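You operate a simulated robot arm through the tools that you are given. There is no shell and no other tool. Be economical: measure what you need, move in short steps, check, and stop when the job is done.

The job below is to be done with a simulated robot arm. You get a single attempt, and the scene is never put back.

JOB
Cure the purple Lucky sign's gem for the time marked at the green glue pot.
Fine: orange clamp knob tight and cure hood shut before you press the cure start key; one run; then the cure time dial to off.

It is judged by the outcome, as a careful person would: the job done as asked, and still so three seconds after it is handed in. It fails if anything else is knocked over, pushed out of place, dropped, spilled or broken.

ROBOT AND FRAMES
A 6-joint arm with a two-finger gripper, fixed in place. Base frame: the origin is at the foot of the arm, x ahead of it, y to its left, z up; the work surface is at about z = 88.4. Units: cm, rad, N and s.
Its first joint turns from -2.897 to 2.897 rad. Payload 2.45 kg.
The TCP is the grasp point between the finger pads, 2 cm short of the fingertips. In the tool frame z runs along the fingers and y along their closing line. The gripper opens to 14 cm. The gripper's body begins 16.8 cm behind the TCP.
Orientation is that of the tool frame in the base frame, as [roll, pitch, yaw] about the fixed x, y, z axes, in that order (R = Rz(yaw) Ry(pitch) Rx(roll)). With the fingers straight down and closing along the base's y, the tool's x points along the base's -x, its y along +y and its z along -z.

CONTROLS
- The arm moves only by the tool servo_tool. Its argument "commands" is a list of rows, each a list of 6 numbers: the shift along the tool's x, y, z in units of 50 mm (1.0 is 50 mm), then the turn, a rotation vector about the tool's x, y, z in units of 4 degrees (1.0 is 4 degrees). In form: [[x, y, z, rx, ry, rz], ...]. A call has 1 to 12 rows; each row shifts and turns the commanded pose from where the row before left it, along the tool's axes as they then stand. "claw" is the closure, from 0 (fully open) to 1 (shut), set as the call begins (left out, the last holds). A call with a number of a shift or a turn outside -1 to 1 is refused whole. Each row takes 0.2 s and may step no farther than 5 cm and 0.15 rad from the row before; otherwise, or with a gripper value out of range, the whole call is refused. A pose out of reach is approached as far as the arm can. The call stops where the force on the tool passes 40 N (or 10 N more than at its start, if that is more) or the arm is blocked; 0.2 s more then pass. The fingers move at their own pace (about 4.5 cm/s each) and stop on an object; they squeeze with about 37 N. The grip force told is the motor's: it shows also when the fingers shut on nothing. Time passes only in rows, and 0.2 s behind the last, so rows that do not move let the fingers close. It gives the time, the measured TCP pose, the force on the tool (base axes), the opening and the grip force at its end, in the units of the frame above (readings bear some noise), with the torque about the TCP (base axes, N m) and any sound that the robot's microphone picked up, and new pictures: "views" is both (left out), scene, wrist or none.
- Cameras (640 x 400 px; columns grow to the right, rows downward): "scene" is fixed at [40.02, 50.06, 164.07]; the picture's right is [-0.52, -0.85, 0.00], its down [-0.61, 0.37, -0.71] and it looks along [0.60, -0.37, -0.71] (base axes); focal length 345 px, centre (320, 200). "wrist" rides on the gripper at [7.8, 1.1, -20.9] in the tool frame; the picture's right is [-0.14, 0.99, 0.00], its down [-0.92, -0.13, -0.37] and it looks along [-0.36, -0.05, 0.93] (tool axes); focal length 280 px, centre (320, 200).
- probe_pixels(camera, pixels): for up to 12 pixels [column, row] of the newest picture of that camera ("zoom" is the newest enlarged one), the place [x, y, z] in the base frame of the surface seen there, good to about 0.3 cm. It takes no simulated time.
- inspect(camera, box): a new picture of the part [left, top, right, bottom] of that camera's present view, enlarged. It takes no simulated time.
- finish_job(): hands the job in; it is judged then, once.

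Keep the steps short. Do not move on a guess: measure, check each grasp and each placing, and mend mistakes. In all there are 80 turns and 200 pictures (those below and enlarged ones count). Leave the gripper open and the arm clear of the work at the hand-in unless told otherwise, and finish with a single line.

The tools are called after "Emit:" as a command line: name --pt "numbers of a row" for each row, then --argument value for the rest, lists and objects as JSON in quotes. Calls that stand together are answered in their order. servo_tool: Moves the arm, as the interface text tells. Its arguments: {"type":"object","properties":{"commands":{"type":"array"},"claw":{"type":"number"},"views":{"type":"string","enum":["both","scene","wrist","none"]}},"required":["commands"]} The other tools are called the same way: probe_pixels (camera, pixels) gives the place of the surface under pixels of a picture; inspect (camera, box) takes an enlarged picture of a part of a camera's view; finish_job () hands the job in.

At the start:

```text
clock: 0.0
position: [80.16, -7.76, 118.51]
ee_rot: [-3.142, 0.0, -3.141]
ft_force: [0.0, 0.1, 0.1]
torque: [0.0, 0.0, -0.03]
finger_gap: 14.01
grip_force: 0.0
```

scene: 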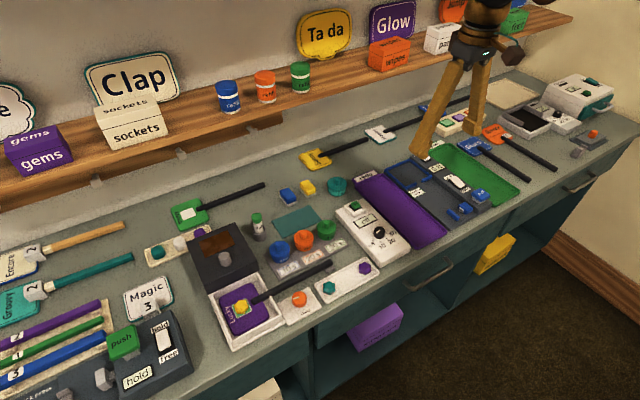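
wrist: 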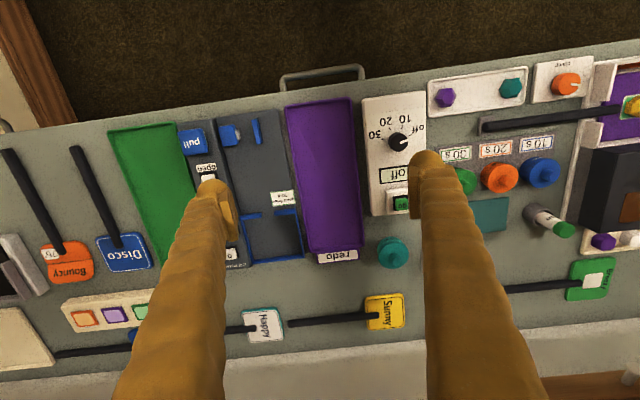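

I see the curing station around scene (240,300), the timer box at (370,230) and the glue pots at (300,240). I'll enlarge them to read the labels.

Emit:
inspect --camera "scene" --box '[180, 210, 340, 350]'

Emit:
inspect --camera "scene" --box '[260, 170, 420, 290]'

Emit:
inspect --camera "wrist" --box '[350, 50, 640, 250]'

```text
2.86 times, centred on (260, 280) of scene
```

zoom: 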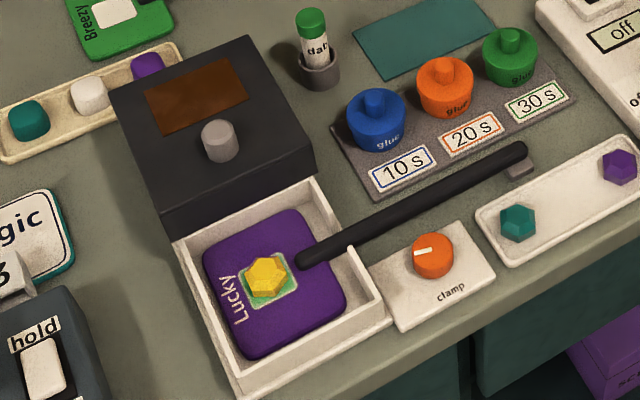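

```text
3.33 times, centred on (340, 230) of scene
```

zoom: 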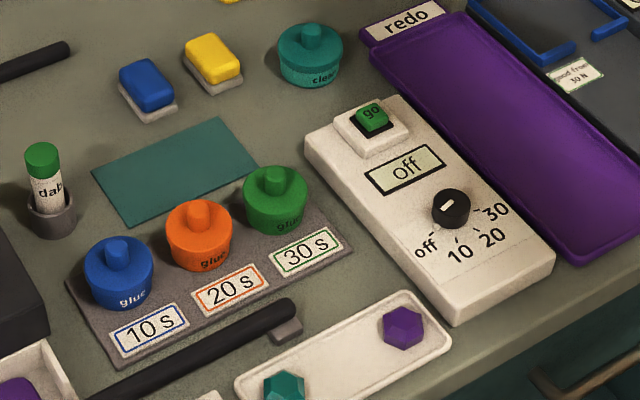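

```text
2.00 times, centred on (495, 150) of wrist
```

zoom: 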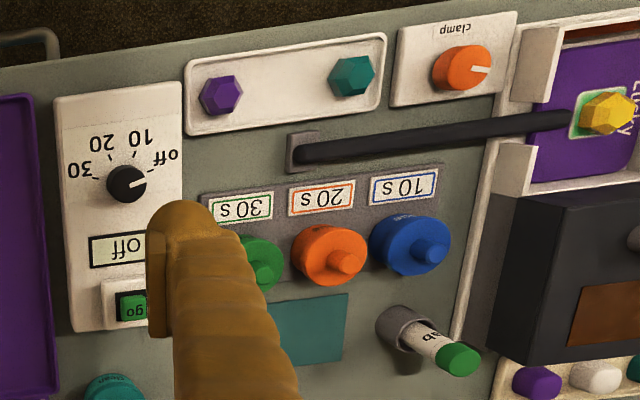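

The green pot's mark reads 30 s. Next I'll probe the hood, its knob, the clamp knob, the dial and the go key.

Emit:
probe_pixels --camera "scene" --pixels '[[235, 256], [235, 263], [243, 222], [191, 235], [219, 285], [259, 257], [299, 297], [295, 296], [380, 231], [377, 231], [354, 206], [247, 308]]'

Emit:
probe_pixels --camera "wrist" --pixels '[[566, 84], [572, 84], [402, 141], [407, 141], [410, 203], [402, 203], [634, 165], [612, 150], [580, 225], [592, 148], [615, 62], [594, 135]]'

Emit:
inspect --camera "scene" --box '[180, 215, 270, 275]'

Emit:
inspect --camera "scene" --box '[275, 280, 335, 325]'

```text
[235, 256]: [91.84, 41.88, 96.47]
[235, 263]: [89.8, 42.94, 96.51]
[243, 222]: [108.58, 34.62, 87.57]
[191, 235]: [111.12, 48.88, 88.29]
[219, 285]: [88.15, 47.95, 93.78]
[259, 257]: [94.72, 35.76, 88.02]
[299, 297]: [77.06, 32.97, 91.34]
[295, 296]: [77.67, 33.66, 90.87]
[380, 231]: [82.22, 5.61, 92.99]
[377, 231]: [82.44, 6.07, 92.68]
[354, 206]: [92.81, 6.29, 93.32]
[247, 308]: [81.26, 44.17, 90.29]
```

```text
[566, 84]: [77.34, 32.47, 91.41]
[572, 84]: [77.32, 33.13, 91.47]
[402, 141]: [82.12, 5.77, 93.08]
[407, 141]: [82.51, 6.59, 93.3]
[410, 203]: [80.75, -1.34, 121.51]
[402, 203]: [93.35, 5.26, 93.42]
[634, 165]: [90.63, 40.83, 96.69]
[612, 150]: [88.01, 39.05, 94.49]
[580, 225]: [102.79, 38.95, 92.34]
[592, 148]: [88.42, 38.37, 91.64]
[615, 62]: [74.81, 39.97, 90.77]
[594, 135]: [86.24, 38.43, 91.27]
```

```text
6.67 times, centred on (225, 245) of scene
```

zoom: 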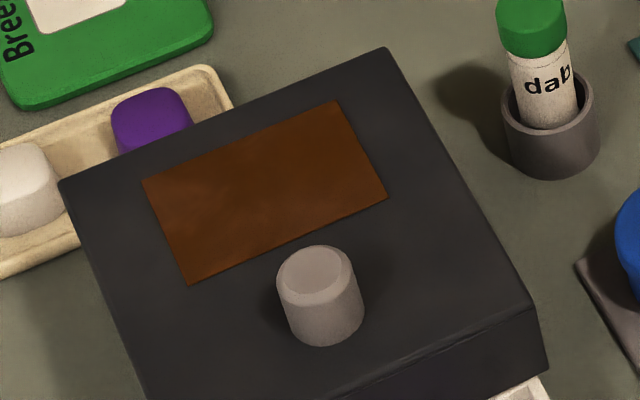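

```text
8.89 times, centred on (305, 302) of scene
```

zoom: 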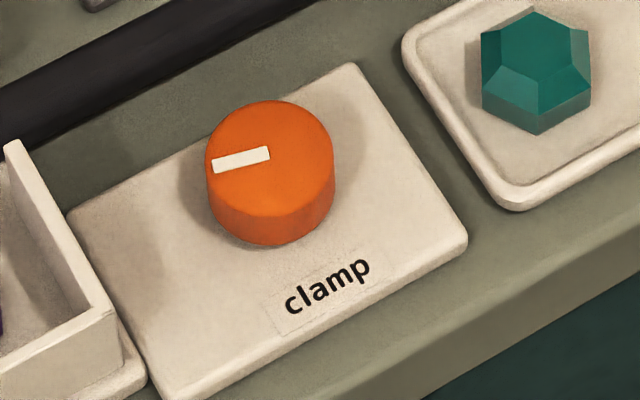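

Clamp knob is near (77.3, 32.6), top 91.4, with its pointer to the left (+y). I'll measure its plate, the nearby handle and the wall, plus the hood's extents.

Emit:
probe_pixels --camera "zoom" --pixels '[[212, 165], [333, 165], [270, 103], [270, 170], [380, 200], [120, 230], [240, 40], [150, 75], [20, 150], [250, 370], [440, 240], [350, 80]]'

Emit:
probe_pixels --camera "scene" --pixels '[[330, 262], [270, 296], [222, 262], [242, 268], [222, 278], [257, 250], [210, 258], [230, 245], [243, 349], [276, 317], [225, 320], [262, 280]]'

```text
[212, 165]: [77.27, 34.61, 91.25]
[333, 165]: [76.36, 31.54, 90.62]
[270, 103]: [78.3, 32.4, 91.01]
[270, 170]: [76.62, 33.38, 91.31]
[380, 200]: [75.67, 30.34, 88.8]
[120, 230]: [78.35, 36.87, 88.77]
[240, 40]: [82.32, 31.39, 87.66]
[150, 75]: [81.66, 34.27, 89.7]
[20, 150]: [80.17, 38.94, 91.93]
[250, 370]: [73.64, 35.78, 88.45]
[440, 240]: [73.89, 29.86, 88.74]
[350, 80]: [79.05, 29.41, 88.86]
```

```text
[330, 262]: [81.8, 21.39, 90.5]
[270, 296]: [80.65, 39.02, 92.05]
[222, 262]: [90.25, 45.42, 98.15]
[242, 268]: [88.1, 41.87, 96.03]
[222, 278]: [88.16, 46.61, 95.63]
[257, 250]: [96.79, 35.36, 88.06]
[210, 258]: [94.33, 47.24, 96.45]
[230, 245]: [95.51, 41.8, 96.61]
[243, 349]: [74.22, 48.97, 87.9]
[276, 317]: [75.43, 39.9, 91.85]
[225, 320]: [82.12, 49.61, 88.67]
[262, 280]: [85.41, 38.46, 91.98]
```

Next: travel at height to above the clamp knob (77.0, 33.0), with the fingers narrowed to about 5.5 cm.

Emit:
servo_tool --pt "0.07 0.906 0 0 0 0" --pt "0.07 0.906 0 0 0 0" --pt "0.07 0.906 0 0 0 0" --pt "0.07 0.906 0 0 0 0" --pt "0.07 0.906 0 0 0 0" --pt "0.07 0.906 0 0 0 0" --pt "0.07 0.906 0 0 0 0" --pt "0.07 0.906 0 0 0 0" --pt "0.07 0.906 0 0 0 0" --pt "0 0 0.9 0 0 0" --pt "0 0 0.9 0 0 0" --pt "0 0 0.9 0 0 0" --claw 0.6

```text
clock: 2.6
position: [76.92, 33.27, 105.11]
ee_rot: [3.141, 0.0, 3.141]
ft_force: [-0.4, 0.3, -0.4]
torque: [0.01, -0.01, -0.02]
finger_gap: 5.59
grip_force: 0.0
```

scene: 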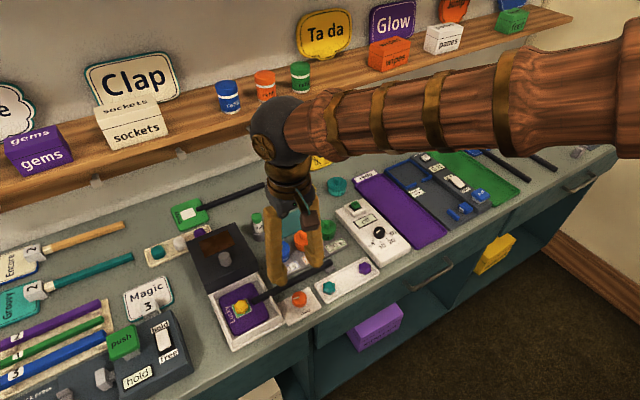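
wrist: 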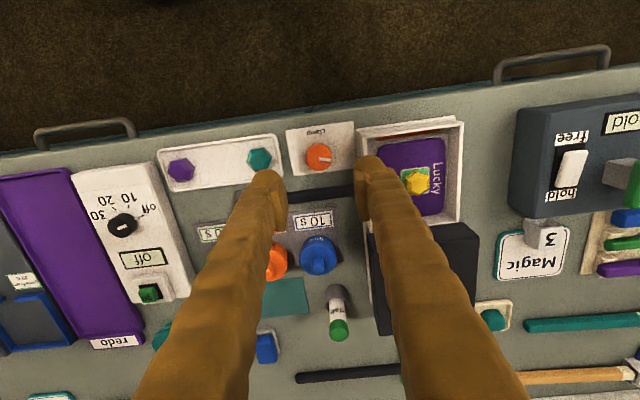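

Emit:
inspect --camera "wrist" --box '[270, 100, 480, 230]'

Emit:
probe_pixels --camera "wrist" --pixels '[[319, 155], [307, 157], [331, 157], [319, 144], [319, 167], [300, 165], [345, 150], [358, 145], [354, 155], [330, 190], [320, 186], [440, 200]]'

```text
3.05 times, centred on (375, 165) of wrist
```

zoom: 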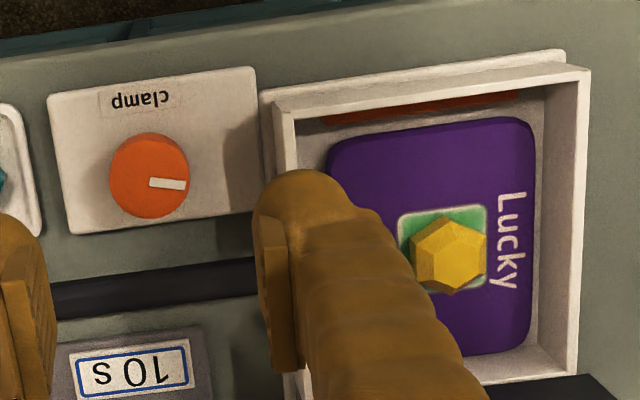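

```text
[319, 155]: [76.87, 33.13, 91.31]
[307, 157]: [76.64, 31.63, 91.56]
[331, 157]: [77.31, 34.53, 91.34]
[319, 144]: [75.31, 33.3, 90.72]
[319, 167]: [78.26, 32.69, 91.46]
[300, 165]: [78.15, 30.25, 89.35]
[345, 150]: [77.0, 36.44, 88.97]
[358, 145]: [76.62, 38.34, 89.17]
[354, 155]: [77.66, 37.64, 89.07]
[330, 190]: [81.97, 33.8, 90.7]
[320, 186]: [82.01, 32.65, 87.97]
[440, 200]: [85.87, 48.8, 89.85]
```

Knob centre is (76.9, 33.05), so the fingers are aligned. Descending 13.5 cm, then closing.

Emit:
servo_tool --pt "0 -0.04 0.9 0 0 0" --pt "0 0 0.9 0 0 0" --pt "0 0 0.45 0 0 0" --pt "0 0 0.45 0 0 0" --views "both"

Emit:
servo_tool --pt "0 0 0 0 0 0" --pt "0 0 0 0 0 0" --pt "0 0 0 0 0 0" --pt "0 0 0 0 0 0" --claw 1 --views "wrist"

```text
clock: 3.6
position: [77.14, 32.78, 91.55]
ee_rot: [-3.141, 0.0, -3.14]
ft_force: [0.9, 0.4, 1.0]
torque: [-0.03, -0.05, 0.0]
finger_gap: 5.61
grip_force: 0.0
```

scene: 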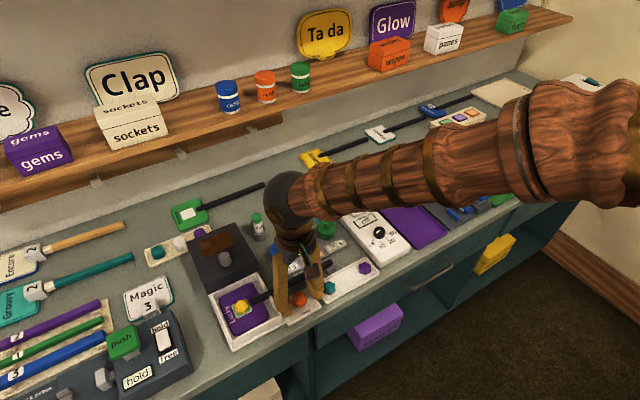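
wrist: 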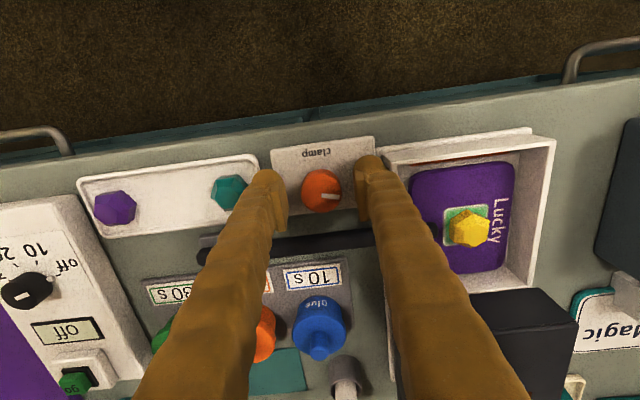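

```text
clock: 4.6
position: [77.08, 32.92, 91.61]
ee_rot: [-3.142, 0.0, -3.141]
ft_force: [2.5, 23.6, -9.5]
torque: [0.26, -0.03, 0.01]
finger_gap: 3.19
grip_force: 45.1
```

wrist: 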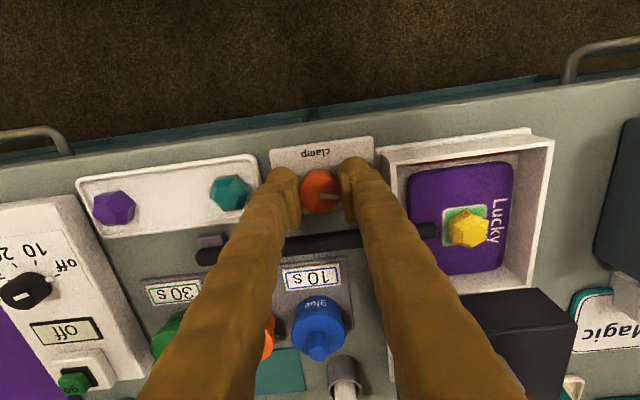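

Gripped at 3.2 cm. I'll centre slightly (+y 0.15) and turn clockwise (from above) 32°, watching the torque.

Emit:
servo_tool --pt "0 0.04 0 0 0 0" --pt "0 0 0 0 0 1" --pt "0 0 0 0 0 1" --pt "0 0 0 0 0 1" --pt "0 0 0 0 0 1" --pt "0 0 0 0 0 1" --pt "0 0 0 0 0 1" --pt "0 0 0 0 0 1" --pt "0 0 0 0 0 1" --views "both"

```text
clock: 6.6
position: [77.22, 33.02, 91.55]
ee_rot: [-3.141, -0.001, 2.578]
ft_force: [-6.1, -28.4, -4.9]
torque: [-0.27, 0.1, -0.04]
finger_gap: 3.19
grip_force: 44.9
```

scene: 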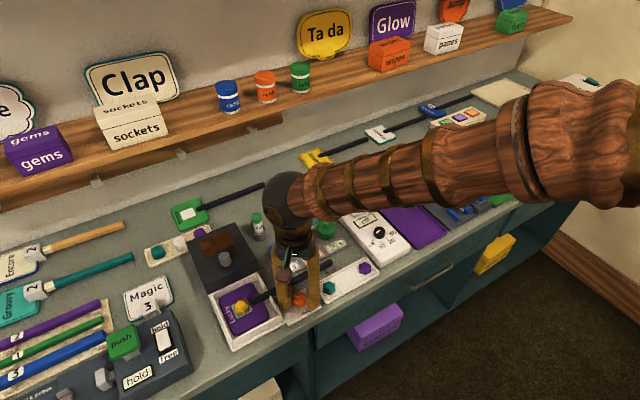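
wrist: 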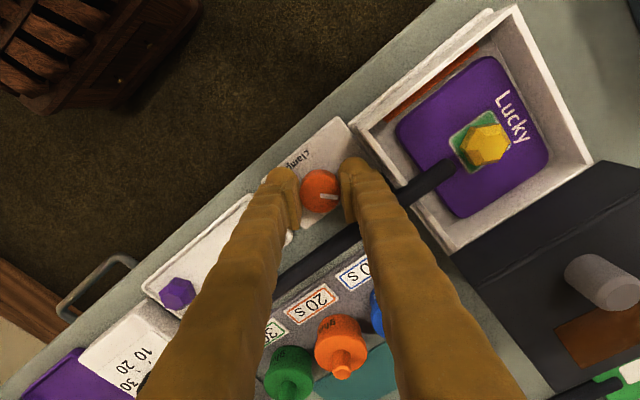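

The knob turns along and the torque is small. Turning another 36°.

Emit:
servo_tool --pt "0 -0.01 0 0 0 1" --pt "0 0 0 0 0 1" --pt "0 0 0 0 0 1" --pt "0 0 0 0 0 1" --pt "0 0 0 0 0 1" --pt "0 0 0 0 0 1" --pt "0 0 0 0 0 1" --pt "0 0 0 0 0 1" --pt "0 0 0 0 0 1" --views "both"

Emit:
inspect --camera "wrist" --box '[240, 40, 560, 240]'

```text
clock: 8.0
position: [77.14, 32.99, 91.71]
ee_rot: [3.14, -0.001, 2.185]
ft_force: [3.4, 0.5, -3.8]
torque: [-0.11, -0.11, 0.0]
finger_gap: 3.2
grip_force: 45.0
stopped in row 6: the force on the tool passed its limit at 40 N (the readings are from after the stop); the commanded pose is now the measured one
```

scene: 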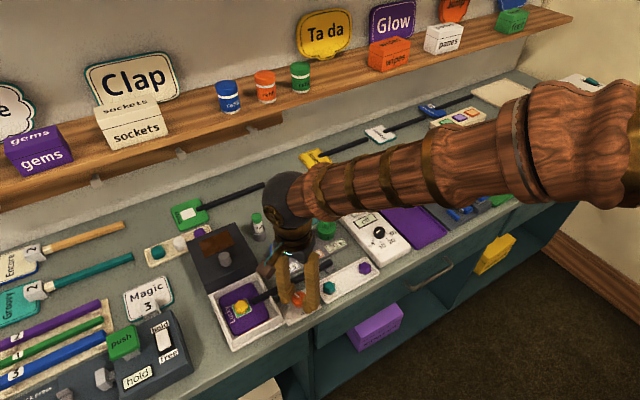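
wrist: 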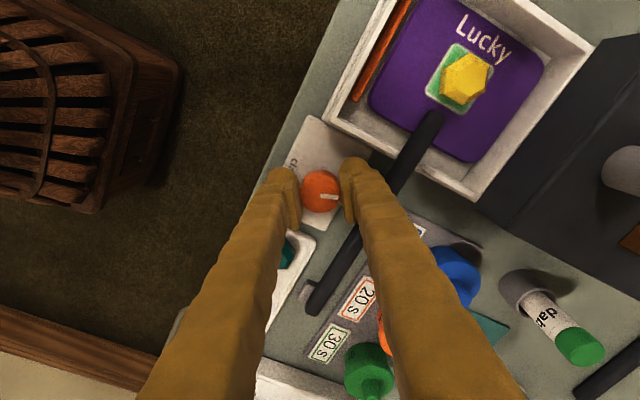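

```text
2.00 times, centred on (400, 140) of wrist
```

zoom: 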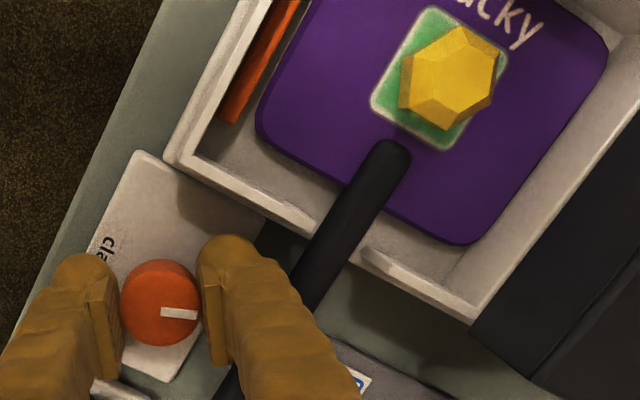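

Stopped after about 54° on a force spike. I'll locate the orange jaw in the tray and the finger-to-handle clearance before continuing.

Emit:
probe_pixels --camera "zoom" --pixels '[[265, 60], [232, 115], [245, 120], [255, 50], [278, 60], [290, 60], [220, 80], [240, 255], [270, 300], [310, 270], [160, 300], [450, 90]]'

Emit:
inspect --camera "scene" --box '[200, 250, 340, 350]'

```text
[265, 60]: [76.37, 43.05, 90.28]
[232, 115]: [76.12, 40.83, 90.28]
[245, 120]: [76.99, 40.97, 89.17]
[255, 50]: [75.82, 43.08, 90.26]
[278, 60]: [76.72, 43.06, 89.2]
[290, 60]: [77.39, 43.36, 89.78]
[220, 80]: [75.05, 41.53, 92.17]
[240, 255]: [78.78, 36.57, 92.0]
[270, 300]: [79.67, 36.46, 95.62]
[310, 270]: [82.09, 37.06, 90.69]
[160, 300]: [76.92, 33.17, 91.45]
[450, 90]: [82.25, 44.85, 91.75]
```

```text
4.00 times, centred on (270, 300) of scene
```

zoom: 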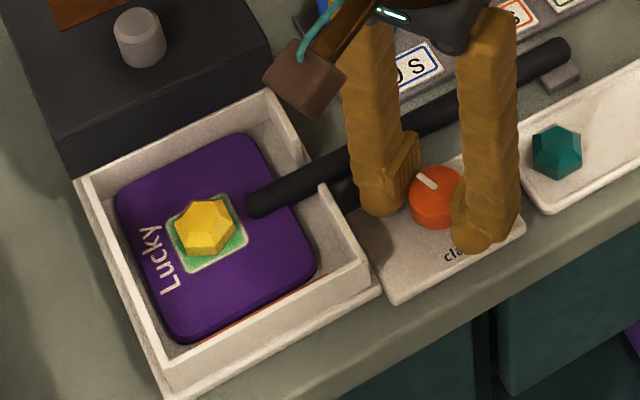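

The jaw has moved toward the sign (76.4, sign edge about 77.4), so clockwise tightens. The finger clears the handle; continuing.

Emit:
servo_tool --pt "0 0 0.02 0 0 0.7" --pt "0 0 0 0 0 0.7" --pt "0 0 0 0 0 0.7" --pt "0 0 0 0 0 0.7" --pt "0 0 0 0 0 0.7" --pt "0 0 0 0 0 0.7" --pt "0 0 0 0 0 0.7" --pt "0 0 0 0 0 0.7" --pt "0 0 0 0 0 0.7" --pt "0 0 0 0 0 0.7" --views "wrist"

Emit:
inspect --camera "scene" --box '[200, 250, 340, 350]'

```text
clock: 10.2
position: [77.18, 33.17, 91.65]
ee_rot: [3.137, 0.0, 1.694]
ft_force: [24.7, 11.8, 20.4]
torque: [0.08, -0.36, 0.05]
finger_gap: 3.23
grip_force: 45.1
```

wrist: 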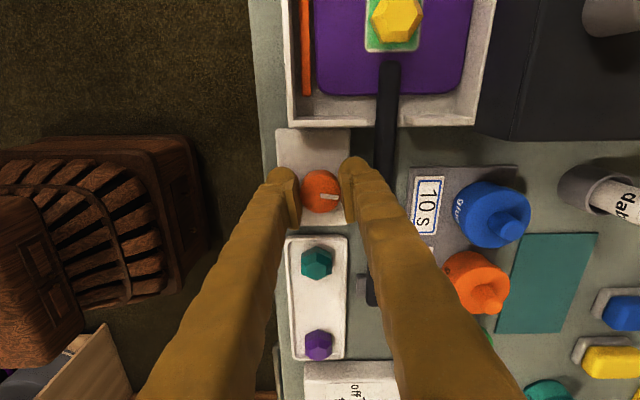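

```text
4.00 times, centred on (270, 300) of scene
```

zoom: 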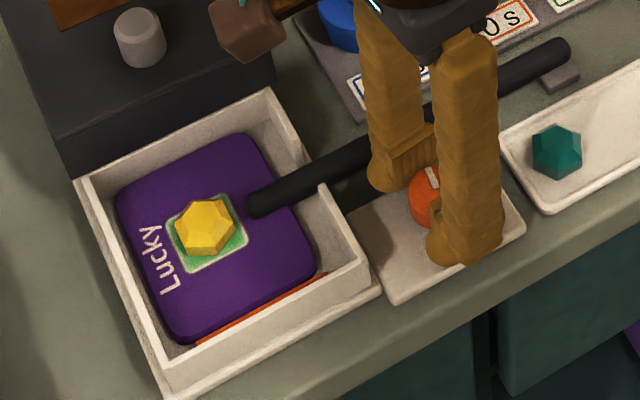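

82° turned and the jaw is still advancing. Continuing with a small force relief.

Emit:
servo_tool --pt "0 0.01 -0.02 0 0 0.7" --pt "0 0 0 0 0 0.7" --pt "0 0 0 0 0 0.7" --pt "0 0 0 0 0 0.7" --pt "0 0 0 0 0 0.7" --pt "0 0 0 0 0 0.7" --pt "0 0 0 0 0 0.7" --pt "0 0 0 0 0 0.7" --pt "0 0 0 0 0 0.7" --pt "0 0 0 0 0 0.7" --pt "0 0 0 0 0 0.7" --views "wrist"

Emit:
inspect --camera "scene" --box '[200, 250, 340, 350]'

```text
clock: 11.3
position: [77.16, 33.09, 91.61]
ee_rot: [3.139, -0.002, 1.492]
ft_force: [3.1, 0.8, -2.6]
torque: [-0.09, -0.08, -0.01]
finger_gap: 3.22
grip_force: 44.9
stopped in row 5: the force on the tool passed its limit at 44 N (the readings are from after the stop); the commanded pose is now the measured one
```

wrist: 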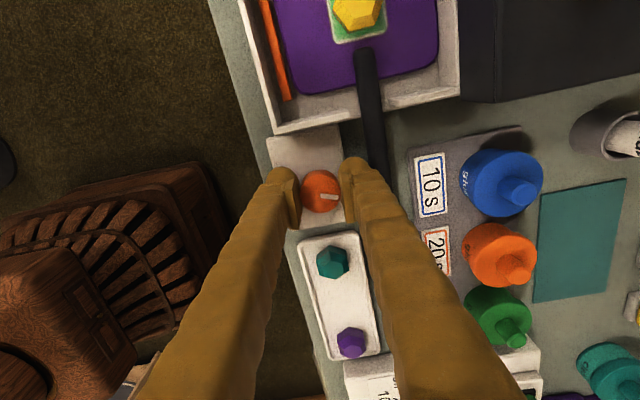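

```text
4.00 times, centred on (270, 300) of scene
```

zoom: 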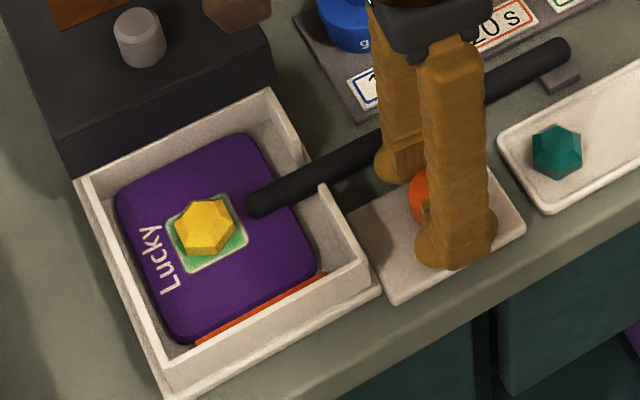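

94° turned. I'll nudge further in small steps to see whether it's a hard stop.

Emit:
servo_tool --pt "0 0 0 0 0 0.5" --pt "0 0 0 0 0 0.5" --pt "0 0 0 0 0 0.5" --pt "0 0 0 0 0 0.5" --pt "0 0 0 0 0 0.5" --pt "0 0 0 0 0 0.5" --views "wrist"

Emit:
inspect --camera "wrist" --box '[210, 0, 450, 220]'

```text
clock: 12.7
position: [77.22, 33.08, 91.78]
ee_rot: [3.14, -0.002, 1.283]
ft_force: [17.6, 9.7, -6.2]
torque: [0.22, -0.16, 0.02]
finger_gap: 3.21
grip_force: 44.7
```

wrist: 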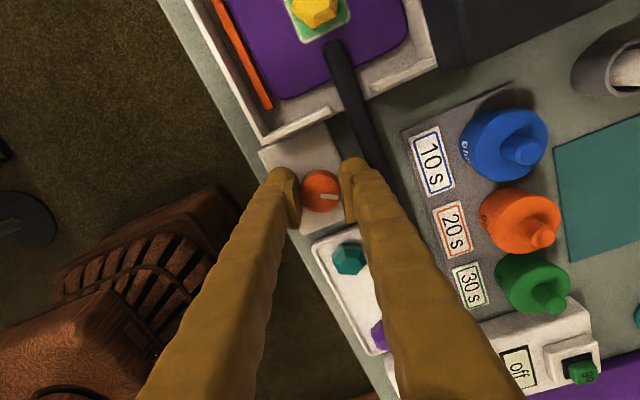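

```text
1.82 times, centred on (330, 110) of wrist
```

zoom: 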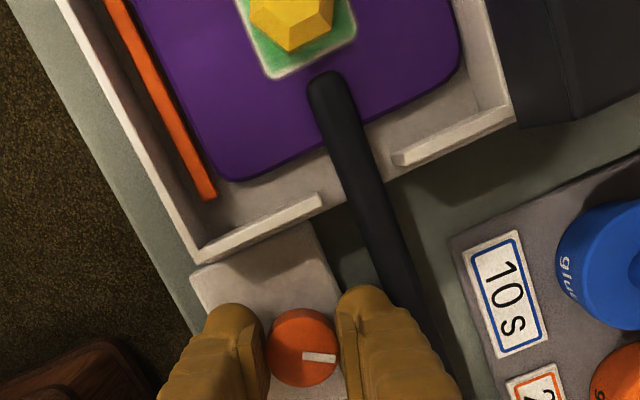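

106° and still turning freely; the jaw is nearly on the sign. Continuing.

Emit:
servo_tool --pt "0 0 0.02 0 0 0.6" --pt "0 0 0 0 0 0.6" --pt "0 0 0 0 0 0.6" --pt "0 0 0 0 0 0.6" --pt "0 0 0 0 0 0.6" --pt "0 0 0 0 0 0.6" --pt "0 0 0 0 0 0.6" --pt "0 0 0 0 0 0.6" --pt "0 0 0 0 0 0.6" --pt "0 0 0 0 0 0.6" --views "wrist"

Emit:
inspect --camera "scene" --box '[200, 250, 340, 350]'

```text
clock: 14.1
position: [77.28, 32.96, 91.7]
ee_rot: [3.139, -0.004, 1.028]
ft_force: [-1.9, -1.0, 3.5]
torque: [-0.08, 0.02, 0.0]
finger_gap: 3.19
grip_force: 44.7
stopped in row 7: the force on the tool passed its limit at 41 N (the readings are from after the stop); the commanded pose is now the measured one
```

wrist: 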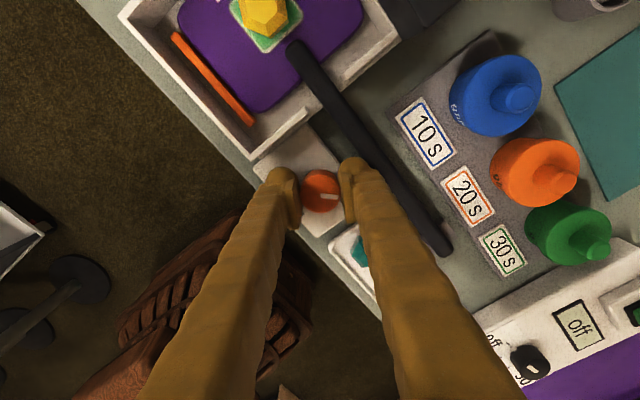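

```text
4.00 times, centred on (270, 300) of scene
```

zoom: 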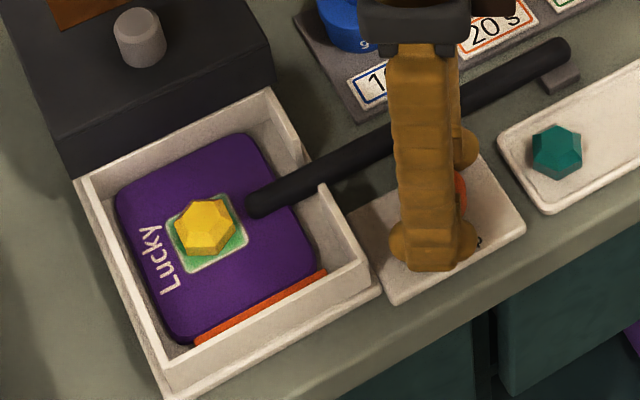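

121° and still moving. Continuing gently.

Emit:
servo_tool --pt "0 0 0 0 0 0.6" --pt "0 0 0 0 0 0.6" --pt "0 0 0 0 0 0.6" --pt "0 0 0 0 0 0.6" --pt "0 0 0 0 0 0.6" --pt "0 0 0 0 0 0.6" --pt "0 0 0 0 0 0.6" --pt "0 0 0 0 0 0.6" --pt "0 0 0 0 0 0.6" --pt "0 0 0 0 0 0.6" --views "wrist"

Emit:
inspect --camera "wrist" --box '[100, 0, 400, 220]'

```text
clock: 16.3
position: [77.3, 33.04, 91.75]
ee_rot: [3.139, -0.003, 0.608]
ft_force: [5.2, -21.9, -6.5]
torque: [-0.22, -0.09, 0.0]
finger_gap: 3.18
grip_force: 44.9
```

wrist: 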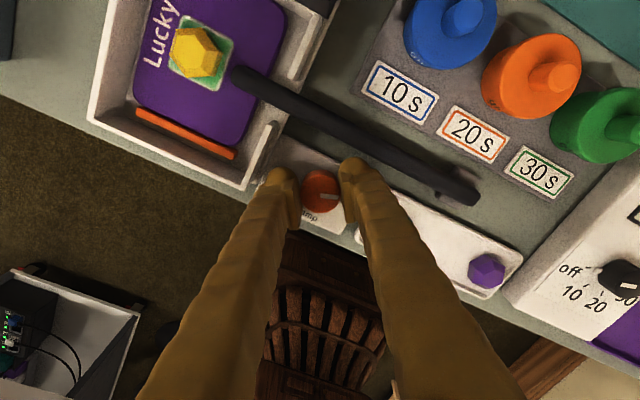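

```text
1.82 times, centred on (250, 110) of wrist
```

zoom: 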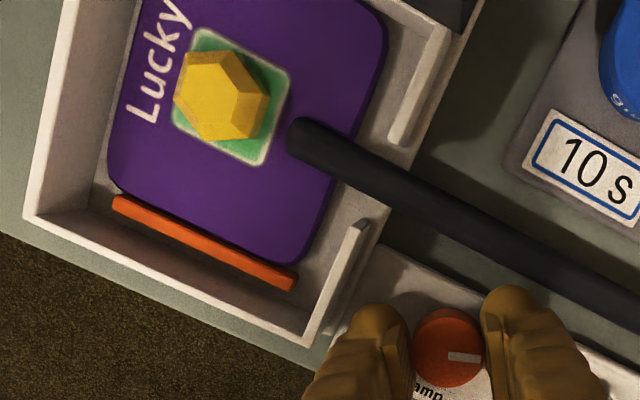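

Turned 145°; the jaw now touches, or almost touches, the sign. Continuing to a hard stop.

Emit:
servo_tool --pt "0 0.01 0 0 0 0.6" --pt "0 0 0 0 0 0.6" --pt "0 0 0 0 0 0.6" --pt "0 0 0 0 0 0.6" --pt "0 0 0 0 0 0.6" --pt "0 0 0 0 0 0.6" --pt "0 0 0 0 0 0.6" --pt "0 0 0 0 0 0.6" --pt "0 0 0 0 0 0.6" --pt "0 0 0 0 0 0.6" --views "wrist"

Emit:
inspect --camera "wrist" --box '[60, 0, 400, 240]'

```text
clock: 17.2
position: [77.3, 33.01, 91.66]
ee_rot: [-3.124, -0.009, 0.522]
ft_force: [-3.4, 6.5, 0.5]
torque: [0.11, 0.05, 0.04]
finger_gap: 3.17
grip_force: 44.7
out of reach, approached as far as the arm can: row 3, 4
stopped in row 4: the force on the tool passed its limit at 55 N (the readings are from after the stop); the commanded pose is now the measured one
```

wrist: 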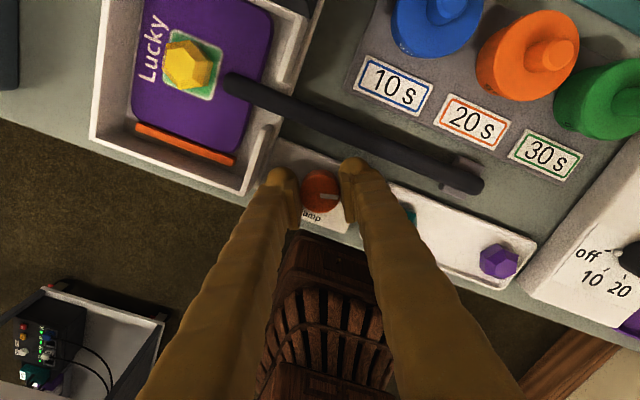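

```text
1.67 times, centred on (230, 120) of wrist
```

zoom: 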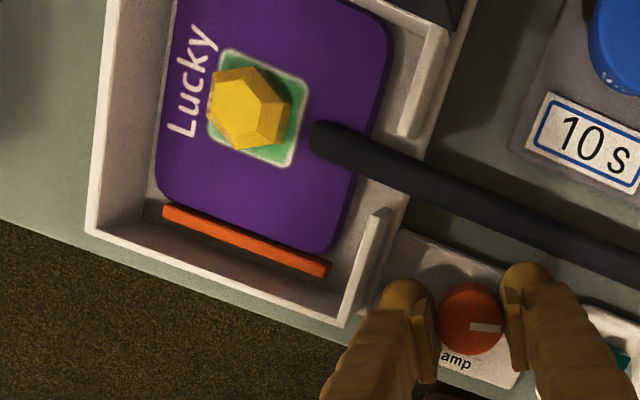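

The wrist joint limit is reached at about 150°. I'll open a little, lift, wind the wrist back and regrip.

Emit:
servo_tool --pt "0 0 0 0 0 0" --pt "0 0 0 0 0 0" --pt "0 0 0 0 0 0" --claw 0.67 --views "none"

Emit:
servo_tool --pt "0 0 -0.6 0 0 0" --pt "0 0 -0.6 0 0 0" --pt "0 0 0 0 0 -1" --pt "0 0 0 0 0 -1" --pt "0 0 0 0 0 -1" --pt "0 0 0 0 0 -1" --pt "0 0 0 0 0 -1" --pt "0 0 0 0 0 -1" --pt "0 0 0 0 0 -1" --pt "0 0 0 0 0 -1" --pt "0 0 0 0 0 -1" --pt "0 0 0 0 0 -1" --views "scene"

Emit:
inspect --camera "scene" --box '[200, 250, 340, 350]'

```text
clock: 18.1
position: [77.36, 33.01, 91.59]
ee_rot: [-3.126, -0.009, 0.523]
ft_force: [0.9, -0.1, 0.7]
torque: [0.0, -0.01, 0.02]
finger_gap: 4.64
grip_force: 0.0
```

```text
clock: 20.6
position: [77.33, 32.82, 97.67]
ee_rot: [-3.135, -0.019, 1.22]
ft_force: [0.1, 0.7, 0.4]
torque: [-0.02, 0.0, -0.03]
finger_gap: 4.65
grip_force: 0.0
```

scene: 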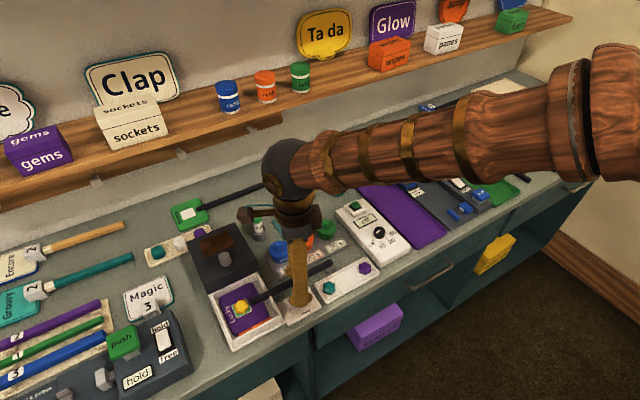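

```text
4.00 times, centred on (270, 300) of scene
```

zoom: 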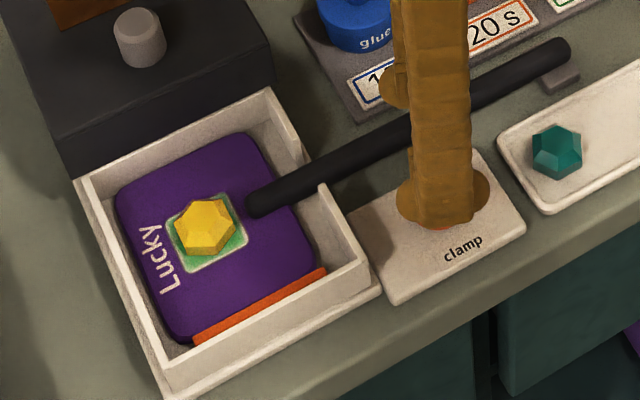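

Winding back the remaining 110°.

Emit:
servo_tool --pt "0 0 0 0 0 -1" --pt "0 0 0 0 0 -1" --pt "0 0 0 0 0 -1" --pt "0 0 0 0 0 -1" --pt "0 0 0 0 0 -1" --pt "0 0 0 0 0 -1" --pt "0 0 0 0 0 -1" --pt "0 0 0 0 0 -1" --pt "0 0 0 0 0 -1" --pt "0 0 0 0 0 -1" --pt "0 0 0 0 0 -1" --pt "0 0 0 0 0 -1" --views "none"

Emit:
servo_tool --pt "0 0 0 0 0 -1" --pt "0 0 0 0 0 -1" --pt "0 0 0 0 0 -1" --pt "0 0 0 0 0 -1" --pt "0 0 0 0 0 -1" --pt "0 0 0 0 0 -1" --pt "0 0 0 0 0 -1" --pt "0 0 0 0 0 -1" --pt "0 0 0 0 0 -1" --pt "0 0 0 0 0 -1" --pt "0 0 0 0 0 -1" --pt "0 0 0 0 0 -1" --views "none"

Emit:
servo_tool --pt "0 0 0 0 0 -1" --pt "0 0 0 0 0 -1" --pt "0 0 0 0 0 -1" --pt "0 0 0 0 0 -0.6" --views "wrist"

```text
clock: 23.2
position: [77.24, 32.86, 97.68]
ee_rot: [3.134, -0.018, 2.059]
ft_force: [-0.2, 0.7, -0.5]
torque: [-0.02, 0.01, 0.01]
finger_gap: 4.62
grip_force: 0.0
```

```text
clock: 25.9
position: [77.45, 32.92, 97.65]
ee_rot: [3.124, -0.005, 2.898]
ft_force: [1.6, -0.1, 0.6]
torque: [-0.02, -0.02, -0.02]
finger_gap: 4.59
grip_force: 0.1
```

```text
clock: 26.9
position: [77.34, 32.85, 97.64]
ee_rot: [3.123, -0.001, -3.134]
ft_force: [-0.2, -0.2, -0.2]
torque: [0.02, 0.0, 0.02]
finger_gap: 4.62
grip_force: 0.0
```

wrist: 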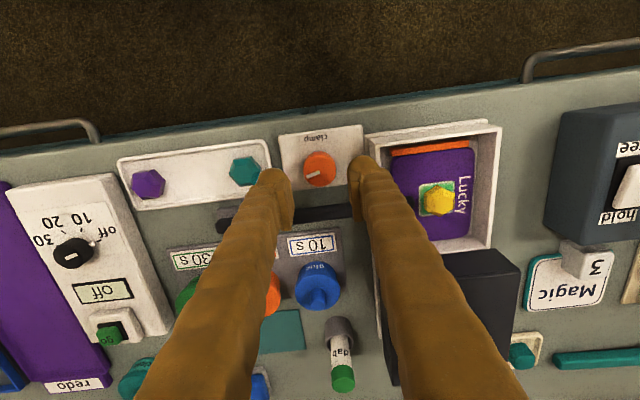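

Straight again. Descending and regripping.

Emit:
servo_tool --pt "0.04 0.03 0.6 0.25 0 0" --pt "0 0 0.4 0 0 0" --pt "0 0 0.2 0 0 0" --pt "0 0 0 0 0 0" --views "none"

Emit:
servo_tool --pt "0 0 0 0 0 0" --pt "0 0 0 0 0 0" --pt "0 0 0 0 0 0" --claw 1 --views "none"

Emit:
servo_tool --pt "0 0 0 0 0 0.7" --pt "0 0 0 0 0 0.7" --pt "0 0 0 0 0 0.7" --pt "0 0 0 0 0 0.7" --pt "0 0 0 0 0 0.7" --pt "0 0 0 0 0 0.7" --pt "0 0 0 0 0 0.7" --pt "0 0 0 0 0 0.7" --views "wrist"

Emit:
inspect --camera "wrist" --box '[240, 40, 560, 240]'

```text
clock: 27.9
position: [77.06, 33.09, 91.65]
ee_rot: [3.139, -0.001, -3.135]
ft_force: [0.4, -1.0, 0.4]
torque: [-0.02, -0.01, 0.03]
finger_gap: 4.63
grip_force: 0.0
```

```text
clock: 28.6
position: [77.13, 33.12, 91.57]
ee_rot: [3.141, -0.002, -3.135]
ft_force: [0.8, -12.1, -2.4]
torque: [-0.17, -0.07, 0.01]
finger_gap: 3.18
grip_force: 42.8
```

```text
clock: 30.6
position: [77.09, 32.93, 91.71]
ee_rot: [-3.141, -0.002, 2.757]
ft_force: [-3.6, -6.1, 4.9]
torque: [-0.15, -0.12, 0.5]
finger_gap: 3.17
grip_force: 44.7
stopped in row 8: the force on the tool passed its limit at 40 N (the readings are from after the stop); the commanded pose is now the measured one
```

wrist: 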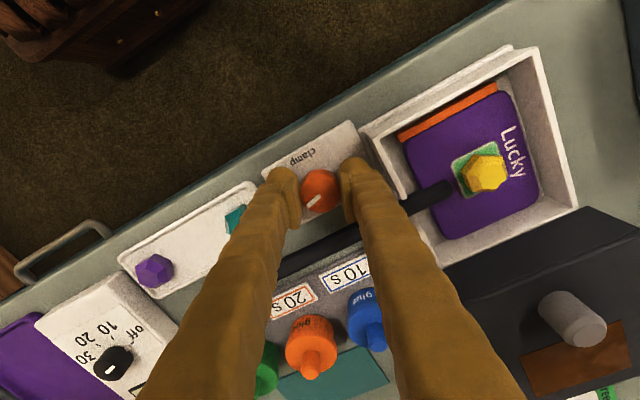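

```text
2.00 times, centred on (400, 140) of wrist
```

zoom: 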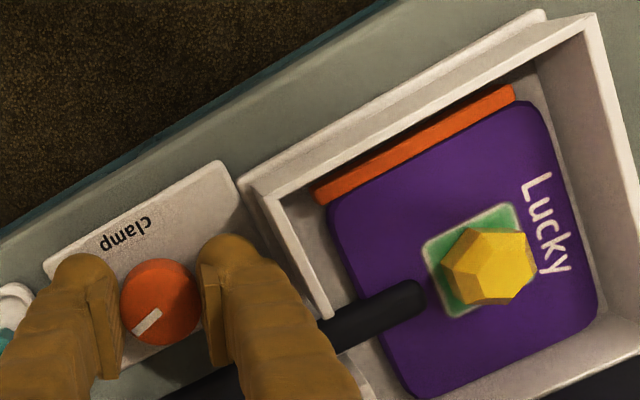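

A clear resisting torque (0.5 N m) has appeared and the jaw lies against the sign. A bit further to confirm the end stop.

Emit:
servo_tool --pt "0 0 0 0 0 0.5" --pt "0 0 0 0 0 0.5" --pt "0 0 0 0 0 0.5" --pt "0 0 0 0 0 0.5" --pt "0 0 0 0 0 0.5" --pt "0 0 0 0 0 0.5" --views "wrist"

Emit:
inspect --camera "wrist" --box '[240, 40, 560, 240]'

```text
clock: 32.0
position: [77.07, 33.05, 91.59]
ee_rot: [3.141, -0.002, 2.547]
ft_force: [0.0, -6.2, 5.5]
torque: [-0.06, 0.05, 0.66]
finger_gap: 3.19
grip_force: 45.1
```

wrist: 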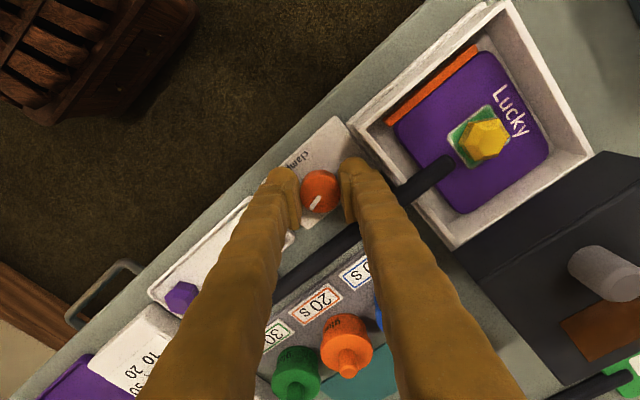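

```text
2.00 times, centred on (400, 140) of wrist
```

zoom: 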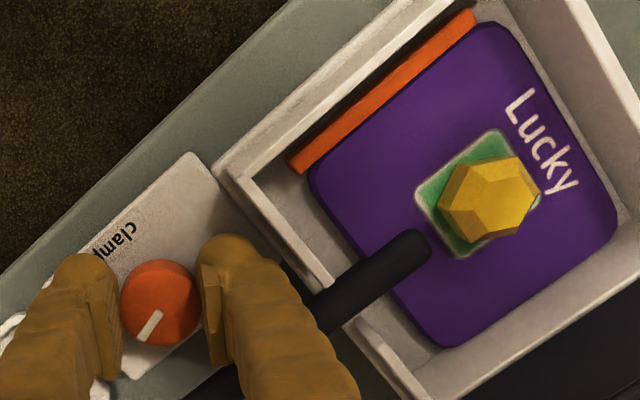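

The fingers now slip on the knob, so it's at its stop: tight. Releasing and lifting.

Emit:
servo_tool --pt "0 0 0 0 0 0" --pt "0 0 0 0 0 0" --pt "0 0 0 0 0 0" --pt "0 0 -0.7 0 0 0" --pt "0 0 -1 0 0 0" --pt "0 0 -1 0 0 0" --claw 0.67 --views "both"

Emit:
inspect --camera "scene" --box '[180, 210, 340, 350]'

Emit:
probe_pixels --camera "scene" --pixels '[[222, 254], [224, 257], [219, 256], [230, 256], [225, 252], [225, 266], [225, 262], [204, 263], [242, 255], [200, 232], [242, 232], [217, 287]]'

```text
clock: 33.4
position: [77.16, 33.22, 104.98]
ee_rot: [3.141, -0.002, 2.547]
ft_force: [0.9, 0.3, -0.4]
torque: [-0.01, 0.01, 0.01]
finger_gap: 4.63
grip_force: 0.0
```

scene: 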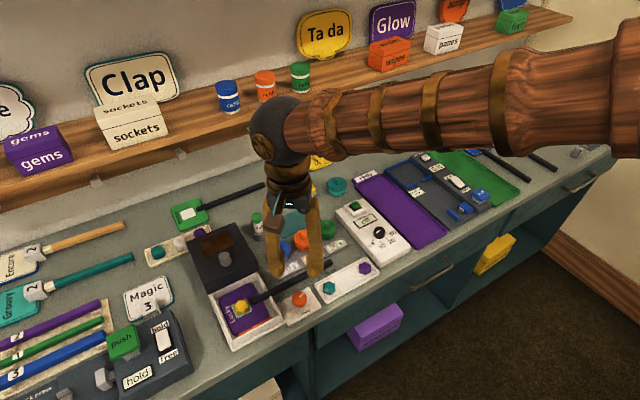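
wrist: 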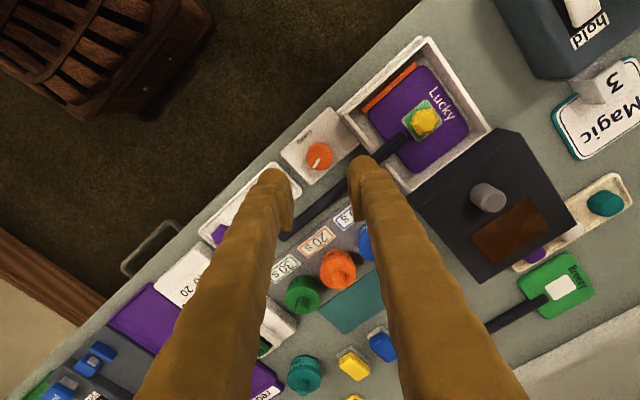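

```text
2.86 times, centred on (260, 280) of scene
```

zoom: 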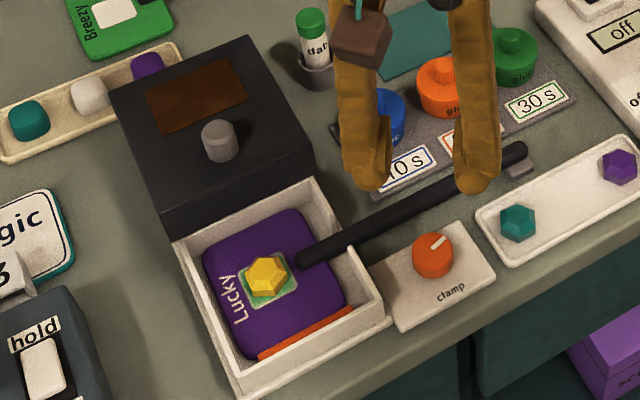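

```text
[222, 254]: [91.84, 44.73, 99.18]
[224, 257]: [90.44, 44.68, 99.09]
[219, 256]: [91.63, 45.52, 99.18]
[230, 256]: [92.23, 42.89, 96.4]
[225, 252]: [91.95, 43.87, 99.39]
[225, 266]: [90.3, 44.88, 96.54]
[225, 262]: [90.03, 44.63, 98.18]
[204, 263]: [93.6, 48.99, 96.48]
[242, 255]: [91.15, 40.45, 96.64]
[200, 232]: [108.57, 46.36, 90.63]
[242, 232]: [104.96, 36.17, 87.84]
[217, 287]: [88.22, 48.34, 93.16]
```

The knob's pointer moved to the other side and the orange jaw holds the sign. The hood knob is near (91.3, 44.6), top 99.2, which is at the edge of reach, so I'll straighten the yaw, tilt 20° outward and hover over it.

Emit:
servo_tool --pt "0 0 0 0 0 -1" --pt "0 0 0 0 0 -1" --pt "0 0 0 0 0 -1" --pt "0 0 0 0 0 -1" --pt "0 0 0 0 0 -1" --pt "0 0 0 0 0 -1" --pt "0 0 0 0 0 -1" --pt "0 0 0 0 0 -1" --pt "0 0 0 0 0 -0.5" --views "none"

Emit:
servo_tool --pt "0 0 0 0 -1 0" --pt "0 0 0 0 -1 0" --pt "0 0 0 0 -1 0" --pt "0 0 0 0 -1 0" --pt "0 0 0 0 -1 0" --pt "-0.667 0.57 0.243 0 0 0" --pt "-0.667 0.57 0.243 0 0 0" --pt "-0.667 0.57 0.243 0 0 0" --pt "-0.667 0.57 0.243 0 0 0" --pt "0 0 0 0 0 0" --claw 0.6 --views "both"

```text
clock: 35.4
position: [77.16, 33.07, 105.19]
ee_rot: [-3.14, -0.002, 3.141]
ft_force: [0.0, 0.2, -0.3]
torque: [0.01, 0.0, -0.02]
finger_gap: 4.61
grip_force: 0.0
```

```text
clock: 37.6
position: [91.48, 44.23, 105.21]
ee_rot: [-3.141, 0.347, 3.141]
ft_force: [-0.1, 0.2, -0.2]
torque: [0.02, 0.0, 0.0]
finger_gap: 5.61
grip_force: 0.1
```

scene: 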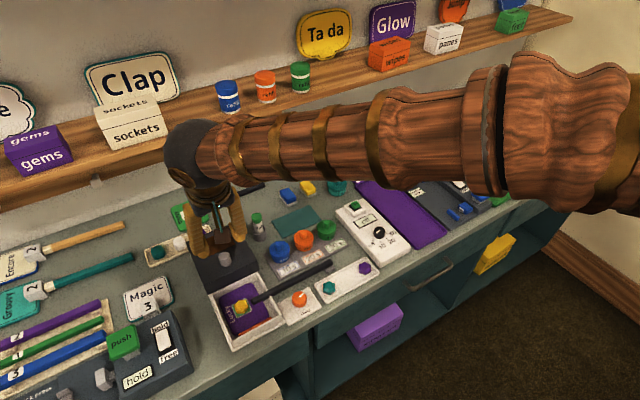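
wrist: 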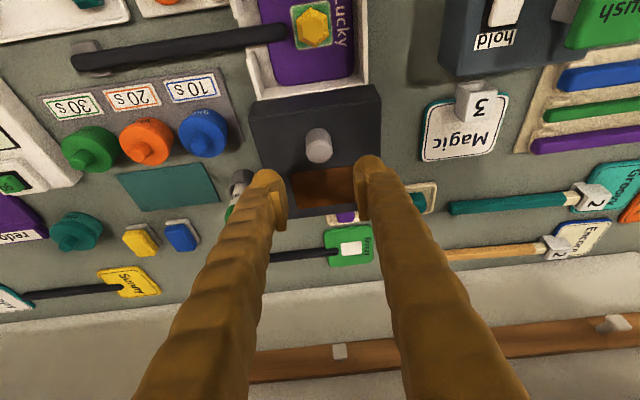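

Reached. I'll measure the knob in the wrist picture around (319,148).

Emit:
probe_pixels --camera "wrist" --pixels '[[319, 152], [308, 152], [330, 152], [319, 160], [319, 135], [319, 172], [350, 105], [262, 105], [375, 90], [270, 160], [310, 98], [360, 105]]'

```text
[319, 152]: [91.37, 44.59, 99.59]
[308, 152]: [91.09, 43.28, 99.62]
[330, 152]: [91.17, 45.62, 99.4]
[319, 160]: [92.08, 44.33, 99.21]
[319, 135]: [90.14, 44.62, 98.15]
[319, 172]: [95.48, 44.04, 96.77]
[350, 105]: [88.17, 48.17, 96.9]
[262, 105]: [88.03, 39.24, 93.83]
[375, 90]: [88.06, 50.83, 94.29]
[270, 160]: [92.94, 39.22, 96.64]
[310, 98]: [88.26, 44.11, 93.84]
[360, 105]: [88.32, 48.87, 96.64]
```

Knob centre is (91.2, 44.5). Descending to TCP z about 99.4 and gripping.

Emit:
servo_tool --pt "0.151 0.018 0.357 0 0 0" --pt "0.151 0.018 0.357 0 0 0" --pt "0.151 0.018 0.357 0 0 0" --pt "0 0 0 0 0 0" --views "none"

Emit:
servo_tool --pt "0 0 0 0 0 0" --pt "0 0 0 0 0 0" --pt "0 0 0 0 0 0" --pt "0 0 0 0 0 0" --claw 1 --views "wrist"

```text
clock: 38.6
position: [91.18, 44.8, 99.34]
ee_rot: [3.141, 0.347, 3.14]
ft_force: [0.4, -0.8, 0.2]
torque: [-0.02, -0.01, 0.02]
finger_gap: 5.57
grip_force: 0.0
```

```text
clock: 39.7
position: [91.27, 44.45, 99.35]
ee_rot: [-3.14, 0.346, 3.141]
ft_force: [-3.2, -7.9, 3.5]
torque: [-0.11, 0.01, 0.01]
finger_gap: 2.42
grip_force: 45.0
stopped in row 4: the force on the tool passed its limit at 42 N (the readings are from after the stop); the commanded pose is now the measured one
```

wrist: 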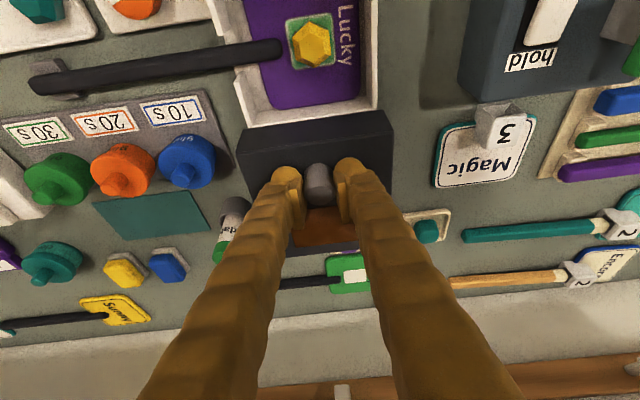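

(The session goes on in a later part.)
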